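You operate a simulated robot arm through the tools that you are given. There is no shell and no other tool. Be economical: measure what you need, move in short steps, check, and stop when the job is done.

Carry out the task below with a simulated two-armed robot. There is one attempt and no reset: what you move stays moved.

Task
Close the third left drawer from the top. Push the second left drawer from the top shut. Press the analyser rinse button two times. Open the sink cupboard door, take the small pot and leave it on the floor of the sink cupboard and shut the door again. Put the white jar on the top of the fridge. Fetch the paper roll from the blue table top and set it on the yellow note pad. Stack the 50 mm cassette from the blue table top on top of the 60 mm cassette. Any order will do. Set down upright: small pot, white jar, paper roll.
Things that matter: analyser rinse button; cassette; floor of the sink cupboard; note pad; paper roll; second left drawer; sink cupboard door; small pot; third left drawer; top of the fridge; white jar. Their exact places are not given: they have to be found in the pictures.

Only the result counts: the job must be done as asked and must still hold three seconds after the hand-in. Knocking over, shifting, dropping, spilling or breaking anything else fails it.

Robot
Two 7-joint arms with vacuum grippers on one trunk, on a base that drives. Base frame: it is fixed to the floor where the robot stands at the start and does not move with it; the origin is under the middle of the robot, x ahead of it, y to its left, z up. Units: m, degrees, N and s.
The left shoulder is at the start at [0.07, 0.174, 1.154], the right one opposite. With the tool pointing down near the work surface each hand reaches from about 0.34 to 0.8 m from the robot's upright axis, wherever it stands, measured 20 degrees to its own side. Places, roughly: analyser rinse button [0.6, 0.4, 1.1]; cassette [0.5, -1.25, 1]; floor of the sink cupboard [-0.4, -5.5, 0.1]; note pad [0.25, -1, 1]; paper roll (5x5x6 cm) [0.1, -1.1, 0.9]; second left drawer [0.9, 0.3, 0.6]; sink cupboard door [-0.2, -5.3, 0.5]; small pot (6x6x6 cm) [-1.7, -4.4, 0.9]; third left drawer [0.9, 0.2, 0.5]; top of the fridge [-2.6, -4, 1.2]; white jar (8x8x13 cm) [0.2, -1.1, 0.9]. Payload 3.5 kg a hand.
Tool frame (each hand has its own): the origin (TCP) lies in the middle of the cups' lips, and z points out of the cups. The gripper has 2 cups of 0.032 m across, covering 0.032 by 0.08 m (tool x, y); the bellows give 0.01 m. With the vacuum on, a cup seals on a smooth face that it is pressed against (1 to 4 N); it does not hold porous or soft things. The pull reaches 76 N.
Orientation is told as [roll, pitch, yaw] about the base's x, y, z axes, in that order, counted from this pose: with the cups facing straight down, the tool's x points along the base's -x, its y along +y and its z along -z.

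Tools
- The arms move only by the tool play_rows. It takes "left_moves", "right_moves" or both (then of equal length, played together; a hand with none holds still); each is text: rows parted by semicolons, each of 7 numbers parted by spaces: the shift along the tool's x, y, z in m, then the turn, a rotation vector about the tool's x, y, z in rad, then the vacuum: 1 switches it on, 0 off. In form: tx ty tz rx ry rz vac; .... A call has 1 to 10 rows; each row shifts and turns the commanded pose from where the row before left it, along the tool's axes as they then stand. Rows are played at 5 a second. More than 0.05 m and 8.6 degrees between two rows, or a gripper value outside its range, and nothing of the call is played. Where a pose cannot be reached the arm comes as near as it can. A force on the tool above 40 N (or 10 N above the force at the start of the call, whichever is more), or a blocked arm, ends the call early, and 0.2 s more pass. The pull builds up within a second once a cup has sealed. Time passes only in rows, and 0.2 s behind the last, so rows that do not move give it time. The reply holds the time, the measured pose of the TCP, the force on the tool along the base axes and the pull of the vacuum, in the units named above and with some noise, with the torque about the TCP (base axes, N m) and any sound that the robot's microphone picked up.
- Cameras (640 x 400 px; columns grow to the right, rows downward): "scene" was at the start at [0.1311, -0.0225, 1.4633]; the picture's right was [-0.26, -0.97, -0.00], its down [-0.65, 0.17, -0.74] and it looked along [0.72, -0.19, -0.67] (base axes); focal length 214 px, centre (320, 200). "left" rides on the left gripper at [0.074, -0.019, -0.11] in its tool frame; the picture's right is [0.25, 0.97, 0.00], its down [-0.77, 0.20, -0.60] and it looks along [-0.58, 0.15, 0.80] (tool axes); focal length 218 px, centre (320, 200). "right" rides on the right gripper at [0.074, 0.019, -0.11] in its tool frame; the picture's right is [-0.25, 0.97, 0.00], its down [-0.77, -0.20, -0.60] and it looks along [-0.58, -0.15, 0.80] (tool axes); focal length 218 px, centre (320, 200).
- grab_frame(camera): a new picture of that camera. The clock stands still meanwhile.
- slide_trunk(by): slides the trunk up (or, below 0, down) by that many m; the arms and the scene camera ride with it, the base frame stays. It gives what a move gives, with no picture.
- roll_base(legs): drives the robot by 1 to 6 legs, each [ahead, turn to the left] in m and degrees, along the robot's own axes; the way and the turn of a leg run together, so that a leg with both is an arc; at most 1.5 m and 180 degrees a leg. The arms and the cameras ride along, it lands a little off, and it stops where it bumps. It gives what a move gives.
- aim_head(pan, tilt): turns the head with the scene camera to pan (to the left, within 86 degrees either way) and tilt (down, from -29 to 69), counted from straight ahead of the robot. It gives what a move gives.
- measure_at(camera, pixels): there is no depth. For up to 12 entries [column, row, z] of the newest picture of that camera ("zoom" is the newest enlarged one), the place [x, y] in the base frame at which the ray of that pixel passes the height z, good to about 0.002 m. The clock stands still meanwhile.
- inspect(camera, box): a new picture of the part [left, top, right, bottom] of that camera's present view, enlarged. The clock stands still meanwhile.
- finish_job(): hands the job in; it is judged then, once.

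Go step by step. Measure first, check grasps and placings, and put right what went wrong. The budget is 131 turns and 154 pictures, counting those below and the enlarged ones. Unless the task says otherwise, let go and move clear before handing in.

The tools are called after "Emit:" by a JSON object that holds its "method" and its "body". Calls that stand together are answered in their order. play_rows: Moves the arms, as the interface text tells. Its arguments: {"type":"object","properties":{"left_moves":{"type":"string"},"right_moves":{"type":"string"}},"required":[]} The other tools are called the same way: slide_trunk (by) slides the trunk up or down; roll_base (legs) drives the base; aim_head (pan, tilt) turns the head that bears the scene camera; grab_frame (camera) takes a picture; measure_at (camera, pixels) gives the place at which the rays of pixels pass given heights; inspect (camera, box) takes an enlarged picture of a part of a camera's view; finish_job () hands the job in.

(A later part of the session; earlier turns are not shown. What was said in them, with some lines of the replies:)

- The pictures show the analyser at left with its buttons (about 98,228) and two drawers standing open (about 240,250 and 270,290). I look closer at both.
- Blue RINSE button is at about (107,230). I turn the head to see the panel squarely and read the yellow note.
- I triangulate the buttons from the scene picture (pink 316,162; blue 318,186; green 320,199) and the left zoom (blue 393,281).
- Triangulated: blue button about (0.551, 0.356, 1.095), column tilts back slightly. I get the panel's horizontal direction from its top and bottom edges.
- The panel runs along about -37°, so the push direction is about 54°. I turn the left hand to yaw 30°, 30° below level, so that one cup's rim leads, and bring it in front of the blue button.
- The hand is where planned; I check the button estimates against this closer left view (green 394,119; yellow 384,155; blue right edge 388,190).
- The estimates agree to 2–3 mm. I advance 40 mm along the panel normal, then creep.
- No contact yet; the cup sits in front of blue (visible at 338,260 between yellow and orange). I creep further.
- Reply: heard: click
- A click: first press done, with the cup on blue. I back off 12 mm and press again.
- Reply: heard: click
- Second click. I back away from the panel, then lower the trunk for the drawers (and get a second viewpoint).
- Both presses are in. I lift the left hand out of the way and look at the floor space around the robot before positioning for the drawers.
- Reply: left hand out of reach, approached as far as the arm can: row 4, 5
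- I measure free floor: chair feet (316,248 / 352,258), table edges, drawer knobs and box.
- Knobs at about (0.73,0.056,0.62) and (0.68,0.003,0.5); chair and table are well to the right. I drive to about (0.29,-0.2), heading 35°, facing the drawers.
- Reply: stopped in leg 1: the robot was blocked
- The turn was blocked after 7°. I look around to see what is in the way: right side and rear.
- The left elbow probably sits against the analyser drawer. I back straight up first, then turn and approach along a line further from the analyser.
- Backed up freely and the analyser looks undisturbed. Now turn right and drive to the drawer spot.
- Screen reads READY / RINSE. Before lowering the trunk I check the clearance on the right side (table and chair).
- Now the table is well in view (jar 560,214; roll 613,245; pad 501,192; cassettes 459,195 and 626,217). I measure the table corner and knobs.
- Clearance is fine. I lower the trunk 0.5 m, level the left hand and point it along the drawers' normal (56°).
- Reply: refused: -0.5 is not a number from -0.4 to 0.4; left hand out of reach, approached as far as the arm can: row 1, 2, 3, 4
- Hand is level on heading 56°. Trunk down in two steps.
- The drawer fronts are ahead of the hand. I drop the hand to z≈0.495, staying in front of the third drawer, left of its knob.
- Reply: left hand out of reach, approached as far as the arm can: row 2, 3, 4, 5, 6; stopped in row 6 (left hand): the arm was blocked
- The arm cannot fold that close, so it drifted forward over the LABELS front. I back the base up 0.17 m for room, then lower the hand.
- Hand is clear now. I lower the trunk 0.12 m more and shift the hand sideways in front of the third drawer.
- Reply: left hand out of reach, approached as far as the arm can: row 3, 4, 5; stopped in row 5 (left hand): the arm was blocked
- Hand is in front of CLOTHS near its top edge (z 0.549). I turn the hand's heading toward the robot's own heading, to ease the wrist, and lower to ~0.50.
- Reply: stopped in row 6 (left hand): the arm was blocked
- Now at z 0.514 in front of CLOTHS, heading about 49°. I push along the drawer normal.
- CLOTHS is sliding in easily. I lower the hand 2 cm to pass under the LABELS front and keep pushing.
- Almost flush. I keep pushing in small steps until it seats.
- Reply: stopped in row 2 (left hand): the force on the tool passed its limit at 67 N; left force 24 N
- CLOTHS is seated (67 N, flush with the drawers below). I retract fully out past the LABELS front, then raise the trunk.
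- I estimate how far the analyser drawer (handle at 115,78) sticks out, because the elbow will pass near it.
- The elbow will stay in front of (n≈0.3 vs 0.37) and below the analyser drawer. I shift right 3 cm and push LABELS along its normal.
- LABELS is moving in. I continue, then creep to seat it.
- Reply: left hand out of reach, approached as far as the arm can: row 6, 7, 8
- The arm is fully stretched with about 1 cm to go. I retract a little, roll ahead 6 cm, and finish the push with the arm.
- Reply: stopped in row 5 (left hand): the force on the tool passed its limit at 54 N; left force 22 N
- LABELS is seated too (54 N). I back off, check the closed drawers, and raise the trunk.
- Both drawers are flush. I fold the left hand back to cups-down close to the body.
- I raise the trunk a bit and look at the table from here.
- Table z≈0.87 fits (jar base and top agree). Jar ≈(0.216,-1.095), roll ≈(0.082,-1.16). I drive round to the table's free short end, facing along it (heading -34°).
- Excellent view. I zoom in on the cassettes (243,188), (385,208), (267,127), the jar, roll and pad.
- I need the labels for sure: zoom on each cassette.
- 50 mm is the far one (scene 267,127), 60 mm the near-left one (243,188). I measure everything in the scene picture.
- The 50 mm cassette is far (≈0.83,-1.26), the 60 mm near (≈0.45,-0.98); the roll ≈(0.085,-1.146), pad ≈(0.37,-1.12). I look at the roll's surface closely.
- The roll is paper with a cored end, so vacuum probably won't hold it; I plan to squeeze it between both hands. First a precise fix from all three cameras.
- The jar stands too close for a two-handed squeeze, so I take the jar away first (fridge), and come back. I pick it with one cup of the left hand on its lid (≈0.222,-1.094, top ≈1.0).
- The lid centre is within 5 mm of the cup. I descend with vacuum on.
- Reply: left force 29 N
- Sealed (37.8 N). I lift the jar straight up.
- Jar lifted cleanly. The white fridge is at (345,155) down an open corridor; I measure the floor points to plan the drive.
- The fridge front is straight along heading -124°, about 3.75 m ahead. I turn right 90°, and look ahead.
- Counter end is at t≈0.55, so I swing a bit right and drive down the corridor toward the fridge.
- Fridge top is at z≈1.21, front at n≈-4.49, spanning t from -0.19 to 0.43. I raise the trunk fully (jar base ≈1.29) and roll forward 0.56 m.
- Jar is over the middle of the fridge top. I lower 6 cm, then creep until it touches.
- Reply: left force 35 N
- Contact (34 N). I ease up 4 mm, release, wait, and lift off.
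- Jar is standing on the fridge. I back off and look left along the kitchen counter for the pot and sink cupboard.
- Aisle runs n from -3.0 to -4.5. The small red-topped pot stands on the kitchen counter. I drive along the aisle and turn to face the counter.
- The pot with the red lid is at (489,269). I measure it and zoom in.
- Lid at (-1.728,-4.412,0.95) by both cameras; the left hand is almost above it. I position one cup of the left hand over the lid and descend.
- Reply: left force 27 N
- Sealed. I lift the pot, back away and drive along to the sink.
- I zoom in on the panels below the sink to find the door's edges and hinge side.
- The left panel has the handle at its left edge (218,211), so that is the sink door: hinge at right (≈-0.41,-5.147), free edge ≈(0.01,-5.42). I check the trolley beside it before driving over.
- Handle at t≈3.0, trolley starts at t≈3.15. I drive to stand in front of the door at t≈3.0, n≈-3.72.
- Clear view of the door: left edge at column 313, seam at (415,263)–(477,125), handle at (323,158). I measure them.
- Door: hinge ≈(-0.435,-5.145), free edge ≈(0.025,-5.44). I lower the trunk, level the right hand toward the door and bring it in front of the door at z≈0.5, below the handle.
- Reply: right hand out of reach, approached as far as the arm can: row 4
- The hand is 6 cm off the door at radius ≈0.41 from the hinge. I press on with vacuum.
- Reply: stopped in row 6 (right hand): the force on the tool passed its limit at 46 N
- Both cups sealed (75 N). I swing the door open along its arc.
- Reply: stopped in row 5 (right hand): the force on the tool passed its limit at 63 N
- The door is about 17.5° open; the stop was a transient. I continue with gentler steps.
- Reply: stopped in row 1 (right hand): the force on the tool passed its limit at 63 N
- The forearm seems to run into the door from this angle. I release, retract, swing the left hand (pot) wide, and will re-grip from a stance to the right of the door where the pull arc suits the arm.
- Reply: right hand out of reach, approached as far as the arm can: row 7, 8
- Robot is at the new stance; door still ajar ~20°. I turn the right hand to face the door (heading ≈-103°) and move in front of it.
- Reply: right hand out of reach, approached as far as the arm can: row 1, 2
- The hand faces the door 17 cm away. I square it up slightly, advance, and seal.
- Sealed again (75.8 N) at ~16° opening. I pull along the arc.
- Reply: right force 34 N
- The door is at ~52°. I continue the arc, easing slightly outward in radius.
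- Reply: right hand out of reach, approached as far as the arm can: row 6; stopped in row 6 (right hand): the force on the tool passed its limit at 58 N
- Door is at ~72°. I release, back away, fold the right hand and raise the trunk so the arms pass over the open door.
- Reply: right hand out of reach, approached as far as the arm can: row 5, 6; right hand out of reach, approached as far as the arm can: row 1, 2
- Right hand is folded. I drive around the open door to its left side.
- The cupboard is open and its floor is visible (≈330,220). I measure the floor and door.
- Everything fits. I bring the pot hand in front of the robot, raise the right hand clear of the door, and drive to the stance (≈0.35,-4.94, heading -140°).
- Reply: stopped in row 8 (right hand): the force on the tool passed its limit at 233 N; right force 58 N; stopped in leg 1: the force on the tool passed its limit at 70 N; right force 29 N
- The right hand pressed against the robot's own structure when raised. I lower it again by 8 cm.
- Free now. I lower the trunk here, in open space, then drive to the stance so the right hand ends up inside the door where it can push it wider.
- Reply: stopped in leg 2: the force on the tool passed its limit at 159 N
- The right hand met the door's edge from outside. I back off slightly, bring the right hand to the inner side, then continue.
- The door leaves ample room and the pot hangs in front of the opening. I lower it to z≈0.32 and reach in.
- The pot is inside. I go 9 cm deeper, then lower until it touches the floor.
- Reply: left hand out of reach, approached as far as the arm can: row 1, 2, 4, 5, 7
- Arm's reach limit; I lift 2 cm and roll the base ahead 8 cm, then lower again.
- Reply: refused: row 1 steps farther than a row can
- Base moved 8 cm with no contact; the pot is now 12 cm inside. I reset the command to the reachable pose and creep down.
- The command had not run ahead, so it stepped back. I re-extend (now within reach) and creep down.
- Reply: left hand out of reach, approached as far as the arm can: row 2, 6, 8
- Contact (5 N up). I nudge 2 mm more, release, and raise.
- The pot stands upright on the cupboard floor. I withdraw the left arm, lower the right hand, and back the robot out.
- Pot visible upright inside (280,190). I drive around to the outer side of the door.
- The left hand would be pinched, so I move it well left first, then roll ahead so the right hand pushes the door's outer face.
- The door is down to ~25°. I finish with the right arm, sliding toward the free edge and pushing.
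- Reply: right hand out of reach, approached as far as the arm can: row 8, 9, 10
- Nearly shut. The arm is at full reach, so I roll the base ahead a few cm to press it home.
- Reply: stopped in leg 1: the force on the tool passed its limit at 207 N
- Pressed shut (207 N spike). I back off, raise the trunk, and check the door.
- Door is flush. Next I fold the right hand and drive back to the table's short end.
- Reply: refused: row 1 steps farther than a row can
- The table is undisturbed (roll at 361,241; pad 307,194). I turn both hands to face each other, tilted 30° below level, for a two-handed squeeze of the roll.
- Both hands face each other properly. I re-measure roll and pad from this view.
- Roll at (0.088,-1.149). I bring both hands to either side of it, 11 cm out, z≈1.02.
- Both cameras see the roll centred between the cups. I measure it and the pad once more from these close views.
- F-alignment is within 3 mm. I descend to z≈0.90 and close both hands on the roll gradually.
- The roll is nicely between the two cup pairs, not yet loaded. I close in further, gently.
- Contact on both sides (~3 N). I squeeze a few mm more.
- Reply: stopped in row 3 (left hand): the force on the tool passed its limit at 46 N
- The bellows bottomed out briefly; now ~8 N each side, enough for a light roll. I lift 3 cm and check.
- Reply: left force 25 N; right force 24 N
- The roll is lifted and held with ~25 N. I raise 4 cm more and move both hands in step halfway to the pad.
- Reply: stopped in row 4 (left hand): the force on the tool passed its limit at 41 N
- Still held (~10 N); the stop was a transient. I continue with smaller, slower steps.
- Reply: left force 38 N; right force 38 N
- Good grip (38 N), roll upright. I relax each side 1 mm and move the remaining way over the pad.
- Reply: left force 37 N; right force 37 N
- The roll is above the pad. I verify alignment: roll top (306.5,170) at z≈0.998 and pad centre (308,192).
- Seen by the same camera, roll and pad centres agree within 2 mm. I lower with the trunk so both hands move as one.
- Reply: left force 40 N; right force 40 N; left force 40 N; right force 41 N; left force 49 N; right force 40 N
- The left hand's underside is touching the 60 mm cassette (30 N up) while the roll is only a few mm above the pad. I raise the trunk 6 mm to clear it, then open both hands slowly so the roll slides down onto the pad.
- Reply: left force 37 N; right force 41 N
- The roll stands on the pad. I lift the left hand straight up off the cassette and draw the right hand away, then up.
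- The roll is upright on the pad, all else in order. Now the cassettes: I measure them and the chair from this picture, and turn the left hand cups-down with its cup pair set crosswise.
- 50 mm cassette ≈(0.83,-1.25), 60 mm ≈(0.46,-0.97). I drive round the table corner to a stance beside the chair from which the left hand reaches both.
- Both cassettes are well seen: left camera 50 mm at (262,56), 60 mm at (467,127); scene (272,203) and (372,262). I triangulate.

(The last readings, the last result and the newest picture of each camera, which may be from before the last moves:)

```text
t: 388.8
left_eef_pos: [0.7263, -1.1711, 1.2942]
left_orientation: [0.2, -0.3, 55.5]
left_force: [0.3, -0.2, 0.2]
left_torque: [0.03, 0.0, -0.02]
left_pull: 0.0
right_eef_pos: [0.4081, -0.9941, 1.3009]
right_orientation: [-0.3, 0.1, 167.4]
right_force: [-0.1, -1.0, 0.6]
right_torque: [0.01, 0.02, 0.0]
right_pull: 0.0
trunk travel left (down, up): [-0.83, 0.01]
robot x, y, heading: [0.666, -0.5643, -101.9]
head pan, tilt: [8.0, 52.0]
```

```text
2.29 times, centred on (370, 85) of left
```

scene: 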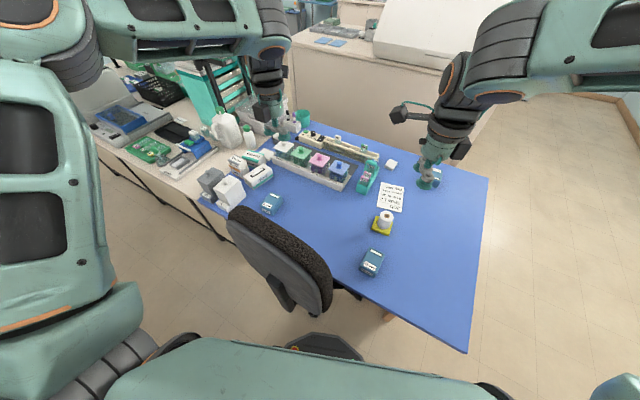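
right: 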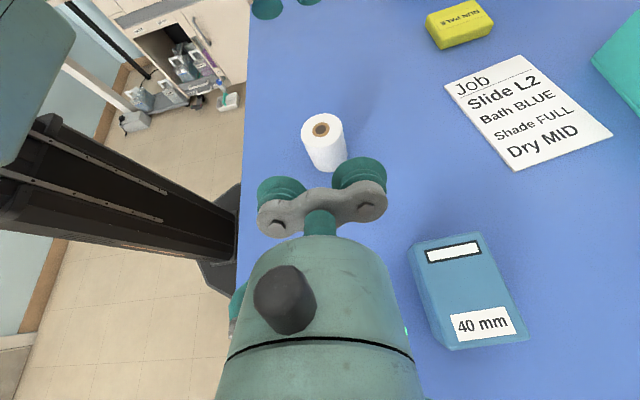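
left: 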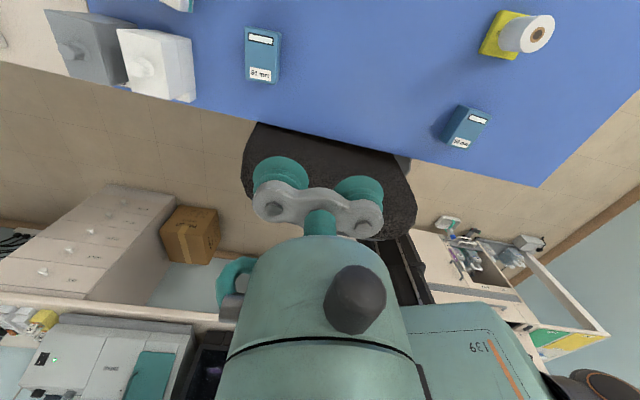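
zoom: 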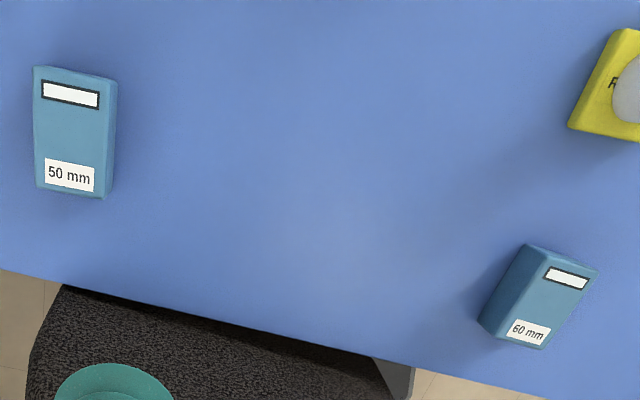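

Emit:
{"method": "measure_at", "body": {"camera": "left", "pixels": [[260, 55.3, 0.9], [260, 55.3, 0.92], [469.6, 130.9, 0.9], [469.6, 130.9, 0.92], [260.8, 38.7, 0.91], [260.4, 74.1, 0.91], [477.9, 119.1, 0.91], [460.8, 142.6, 0.91]]}}

Emit:
{"method": "measure_at", "body": {"camera": "scene", "pixels": [[271.5, 201.2, 0.9], [271.5, 201.2, 0.92], [372.9, 259.5, 0.9], [372.9, 259.5, 0.92]]}}

```text
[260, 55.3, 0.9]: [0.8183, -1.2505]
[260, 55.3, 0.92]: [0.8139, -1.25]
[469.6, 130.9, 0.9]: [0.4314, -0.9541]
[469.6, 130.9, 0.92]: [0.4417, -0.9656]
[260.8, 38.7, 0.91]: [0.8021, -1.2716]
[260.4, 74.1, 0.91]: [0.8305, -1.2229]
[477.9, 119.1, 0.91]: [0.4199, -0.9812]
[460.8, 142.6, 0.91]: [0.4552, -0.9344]
```

```text
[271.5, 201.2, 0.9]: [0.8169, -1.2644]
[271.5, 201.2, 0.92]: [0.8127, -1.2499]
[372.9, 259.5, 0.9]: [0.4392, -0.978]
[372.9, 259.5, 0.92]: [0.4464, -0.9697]
```

They agree: 50 mm top centre (0.8135,-1.250,0.92), 60 mm (0.445,-0.968,0.924). I move one cup over the 50 mm cassette's plain middle and descend with vacuum.

Emit:
{"method": "play_rows", "body": {"left_moves": "0.008 -0.0462 0 0 0 0 0;0.0076 -0.0462 0 0 0 0 0;0 0 0.045 0 0 0 0;0 0 0.045 0 0 0 0;0 0 0.045 0 0 0 0;0 0 0.045 0 0 0 0;0 0 0.045 0 0 0 0;0 0 0.045 0 0 0 0;0 0 0.045 0 0 0 0;0 0 0.025 0 0 0 0"}}

Emit:
{"method": "inspect", "body": {"camera": "left", "box": [200, 60, 440, 260]}}

Emit:
{"method": "play_rows", "body": {"left_moves": "0 0 0.018 0 0 0 1;0 0 0.004 0 0 0 1;0 0 0.004 0 0 0 1;0 0 0.004 0 0 0 1;0 0 0.003 0 0 0 1;0 0 0 0 0 0 1;0 0 0 0 0 0 1;0 0 0 0 0 0 1"}}

```text
t: 391.0
left_eef_pos: [0.7938, -1.235, 0.9525]
left_orientation: [0.3, -0.3, 55.4]
left_force: [-0.5, 0.1, 0.4]
left_torque: [-0.01, -0.03, 0.02]
left_pull: 0.0
right_eef_pos: [0.4077, -0.9958, 1.3007]
right_orientation: [-0.2, 0.1, 167.6]
right_force: [0.1, 0.1, -0.1]
right_torque: [-0.01, 0.01, 0.02]
right_pull: 0.0
trunk travel left (down, up): [-0.83, 0.01]
robot x, y, heading: [0.6612, -0.5644, -101.5]
head pan, tilt: [8.0, 52.0]
```

```text
2.00 times, centred on (320, 160) of left
```

zoom: 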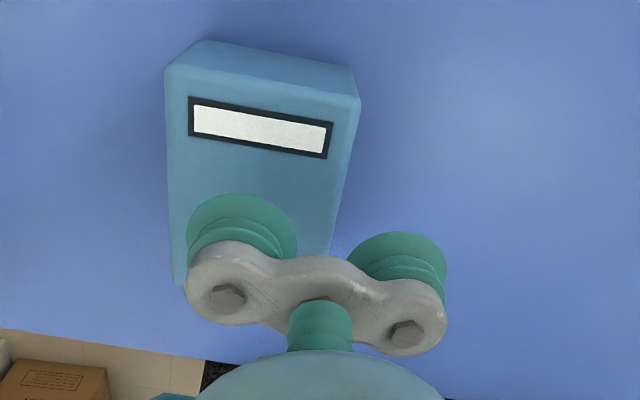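

```text
t: 392.8
left_eef_pos: [0.793, -1.2347, 0.9222]
left_orientation: [0.1, 0.0, 55.6]
left_force: [2.6, -8.5, 26.1]
left_torque: [-0.54, -0.73, 0.07]
left_pull: 37.6
right_eef_pos: [0.4066, -0.9936, 1.3011]
right_orientation: [-0.2, 0.2, 167.6]
right_force: [-0.1, 0.9, 0.3]
right_torque: [-0.04, -0.03, -0.03]
right_pull: 0.1
trunk travel left (down, up): [-0.83, 0.01]
robot x, y, heading: [0.662, -0.5602, -101.7]
head pan, tilt: [8.0, 52.0]
```

Sealed (37.6 N). I lift, move the idle right hand out of the way, align the cassette's yaw, and carry it over the 60 mm cassette.

Emit:
{"method": "play_rows", "body": {"left_moves": "0 0 -0.01 0 0 0 1;0 0 -0.03 0 0 0 1;0 0 -0.045 0 0 0 1;0 0 -0.045 0 0 0 1;0 0 -0.045 0 0 0 1;0 0 -0.04 0 0 0 1;0 0 0 0 0 0.118 1", "right_moves": "-0.042 0 0 0 0 0 0;-0.042 0 0 0 0 0 0;-0.042 0 0 0 0 0 0;-0.042 0 0 0 0 0 0;-0.042 0 0 0 0 0 0;-0.042 0 0 0 0 0 0;0 0 0 0 0 0 0"}}

Emit:
{"method": "play_rows", "body": {"left_moves": "0.00276 0.0463 0 0 0 0 1;0.00276 0.0463 0 0 0 0 1;0.00276 0.0463 0 0 0 0 1;0.00276 0.0463 0 0 0 0 1;0.00276 0.0463 0 0 0 0 1;0.00276 0.0463 0 0 0 0 1;0.00276 0.0463 0 0 0 0 1;0.00276 0.0463 0 0 0 0 1;0.00276 0.0463 0 0 0 0 1;0.00276 0.0463 0 0 0 0 1"}}

Emit:
{"method": "grab_frame", "body": {"camera": "scene"}}

Emit:
{"method": "grab_frame", "body": {"camera": "left"}}

```text
t: 394.4
left_eef_pos: [0.792, -1.2357, 1.1349]
left_orientation: [0.2, -0.2, 48.7]
left_force: [0.3, -0.8, -3.0]
left_torque: [-0.47, -0.53, 0.05]
left_pull: 38.1
right_eef_pos: [0.16, -0.9409, 1.3]
right_orientation: [-0.3, 0.0, 167.4]
right_force: [0.5, -1.0, -0.1]
right_torque: [0.02, -0.04, -0.01]
right_pull: 0.1
trunk travel left (down, up): [-0.83, 0.01]
robot x, y, heading: [0.6647, -0.5679, -102.0]
head pan, tilt: [8.0, 52.0]
```

```text
t: 396.6
left_eef_pos: [0.424, -0.9476, 1.1349]
left_orientation: [0.2, -0.3, 48.7]
left_force: [0.1, 0.4, -1.6]
left_torque: [-0.47, -0.52, 0.02]
left_pull: 37.9
right_eef_pos: [0.1577, -0.9391, 1.2999]
right_orientation: [-0.3, 0.3, 167.5]
right_force: [-0.6, 0.3, 0.1]
right_torque: [-0.04, -0.04, 0.01]
right_pull: 0.2
trunk travel left (down, up): [-0.83, 0.01]
robot x, y, heading: [0.6635, -0.5634, -101.8]
head pan, tilt: [8.0, 52.0]
```

```text
14 pictures are left
```

scene: 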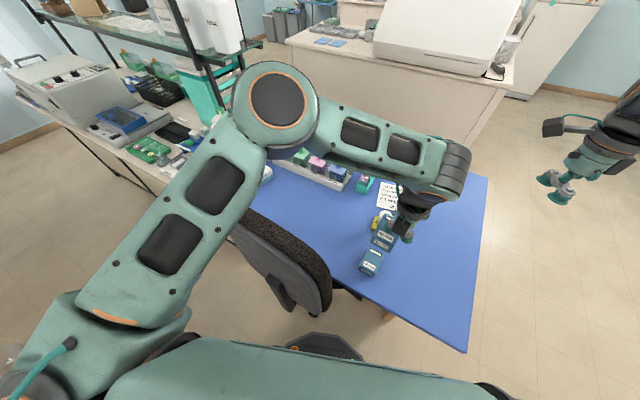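

```text
13 pictures are left
```

left: 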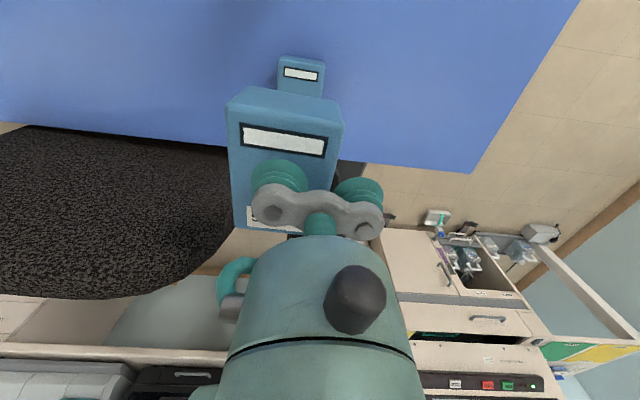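

The 50 mm cassette hangs over the 60 mm. I check the alignment via the two label windows: 50 mm (284,140) at z≈1.137, 60 mm (301,73) at z≈0.924.

Emit:
{"method": "measure_at", "body": {"camera": "left", "pixels": [[284, 140, 1.137], [301, 73, 0.924], [242, 140, 1.137], [327, 140, 1.137], [284, 73, 0.924], [318, 75, 0.924]]}}

Emit:
{"method": "inspect", "body": {"camera": "scene", "box": [340, 190, 430, 290]}}

```text
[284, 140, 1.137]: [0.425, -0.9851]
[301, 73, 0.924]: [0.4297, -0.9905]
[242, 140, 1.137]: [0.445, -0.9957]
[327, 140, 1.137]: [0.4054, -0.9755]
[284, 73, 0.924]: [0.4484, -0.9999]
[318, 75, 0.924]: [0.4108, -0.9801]
```

```text
4.00 times, centred on (385, 240) of scene
```

zoom: 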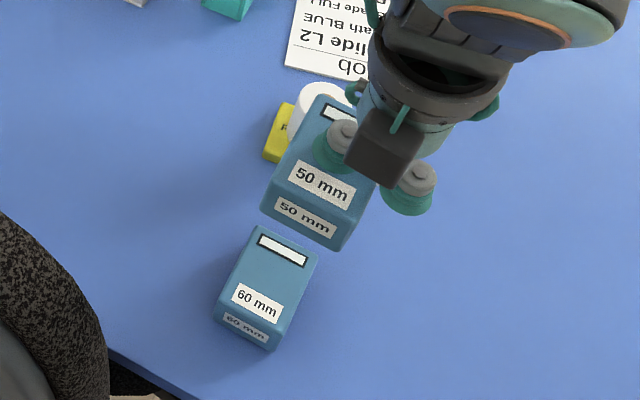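

Alignment is within ~7 mm; I trim 4 mm and lower until it touches.

Emit:
{"method": "play_rows", "body": {"left_moves": "0 -0.004 0.03 0 0 0 1;0 0 0.045 0 0 0 1;0 0 0.045 0 0 0 1;0 0 0.023 0 0 0 1;0 0 0.004 0 0 0 1;0 0 0.004 0 0 0 1;0 0 0.004 0 0 0 1;0 0 0.004 0 0 0 1;0 0 0 0 0 0 1"}}

Emit:
{"method": "inspect", "body": {"camera": "scene", "box": [340, 190, 430, 290]}}

```text
t: 398.6
left_eef_pos: [0.4307, -0.9533, 0.978]
left_orientation: [0.3, -0.2, 48.8]
left_force: [-0.4, -0.1, -2.0]
left_torque: [-0.41, -0.53, 0.05]
left_pull: 37.5
right_eef_pos: [0.1595, -0.9409, 1.2997]
right_orientation: [-0.3, 0.1, 167.4]
right_force: [-0.8, 0.1, -1.3]
right_torque: [0.02, 0.01, -0.02]
right_pull: 0.1
trunk travel left (down, up): [-0.83, 0.01]
robot x, y, heading: [0.663, -0.5642, -101.9]
head pan, tilt: [8.0, 52.0]
```

```text
4.00 times, centred on (385, 240) of scene
```

zoom: 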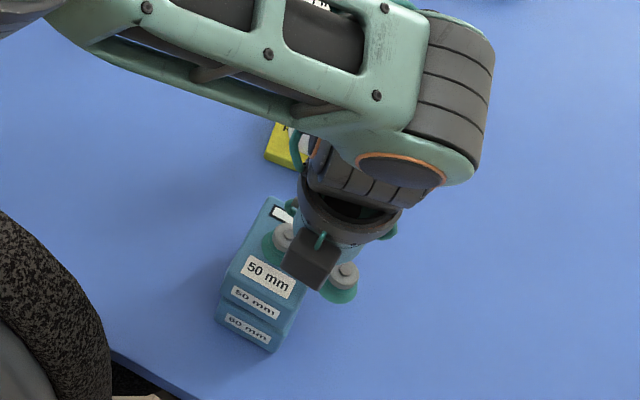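

It sits right above the 60 mm; I creep to contact, then release and lift away.

Emit:
{"method": "play_rows", "body": {"left_moves": "0 0 0.003 0 0 0 1;0 0 0.003 0 0 0 1;0 0 0.003 0 0 0 1;0 0 0.002 0 0 0 1;0 0 0 0 0 0 1"}}

Emit:
{"method": "inspect", "body": {"camera": "scene", "box": [340, 190, 430, 290]}}

```text
t: 399.8
left_eef_pos: [0.4318, -0.9529, 0.9691]
left_orientation: [0.2, -0.1, 48.7]
left_force: [-1.7, -3.5, 22.2]
left_torque: [-0.58, -0.76, 0.01]
left_pull: 38.0
right_eef_pos: [0.1606, -0.9399, 1.3012]
right_orientation: [-0.2, 0.1, 167.5]
right_force: [0.4, -0.1, 0.0]
right_torque: [0.0, 0.02, -0.02]
right_pull: 0.0
trunk travel left (down, up): [-0.83, 0.01]
robot x, y, heading: [0.6619, -0.5657, -102.0]
head pan, tilt: [8.0, 52.0]
```

```text
4.00 times, centred on (385, 240) of scene
```

zoom: 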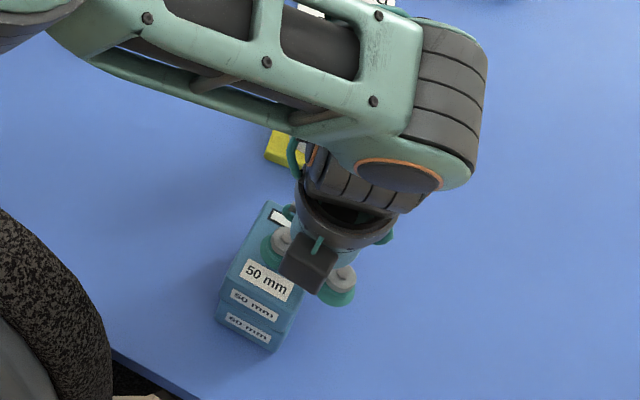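

Contact (22 N). I ease up 3 mm, release, wait, and lift clear.

Emit:
{"method": "play_rows", "body": {"left_moves": "0 0 -0.003 0 0 0 1;0 0 0 0 0 0 0;0 0 0 0 0 0 0;0 0 0 0 0 0 0;0 0 0 0 0 0 0;0 0 -0.005 0 0 0 0;0 0 -0.015 0 0 0 0;0 0 -0.04 0 0 0 0;0 0 -0.045 0 0 0 0;0 0 -0.045 0 0 0 0"}}

Emit:
{"method": "grab_frame", "body": {"camera": "left"}}

Emit:
{"method": "inspect", "body": {"camera": "scene", "box": [340, 170, 430, 290]}}

```text
t: 402.0
left_eef_pos: [0.4306, -0.9521, 1.1218]
left_orientation: [0.1, -0.3, 48.6]
left_force: [0.5, -0.4, 0.4]
left_torque: [-0.03, 0.05, 0.0]
left_pull: 0.1
right_eef_pos: [0.1621, -0.9389, 1.2989]
right_orientation: [-0.2, 0.2, 167.5]
right_force: [-0.3, -0.2, 0.9]
right_torque: [0.0, -0.01, 0.0]
right_pull: 0.0
trunk travel left (down, up): [-0.83, 0.01]
robot x, y, heading: [0.6627, -0.5615, -101.6]
head pan, tilt: [8.0, 52.0]
```

```text
9 pictures are left
```

left: 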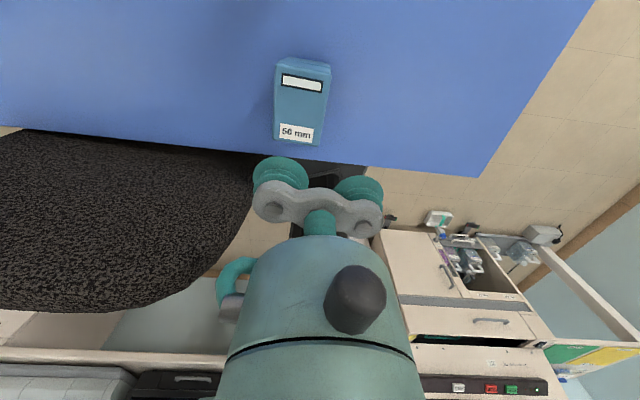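

```text
3.33 times, centred on (385, 230) of scene
```

zoom: 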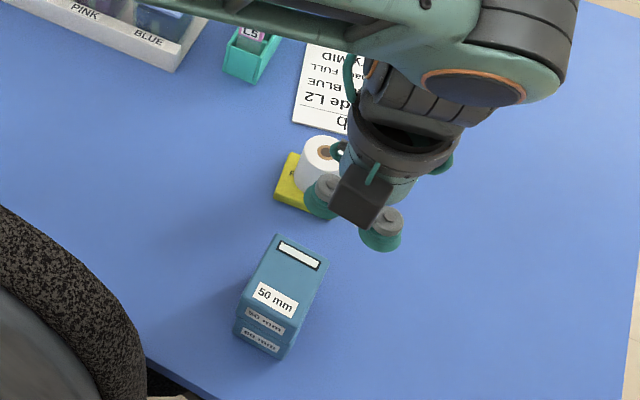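

The 50 mm cassette is stacked squarely on the 60 mm, the roll stands on the pad, and both hands are clear. I hand in.

Emit:
{"method": "finish_job", "body": {}}

```text
The job is handed in.
```

I handed the job in with every item done, though the 60 mm cassette got pushed about 1–1.5 cm on the blue table while I was setting the paper roll down.

- **Drawers:** the second and third left drawers are both pushed shut.
- **Rinse button:** pressed twice, with a click heard each time, and the screen shows RINSE.
- **Small pot:** upright on the floor of the sink cupboard, with the door shut again.
- **White jar:** upright on top of the fridge.
- **Paper roll:** upright on the yellow note pad. I opened the hands a few millimetres above the pad and the roll slid down onto it.
- **Cassettes:** the 50 mm cassette sits squarely on the 60 mm one.
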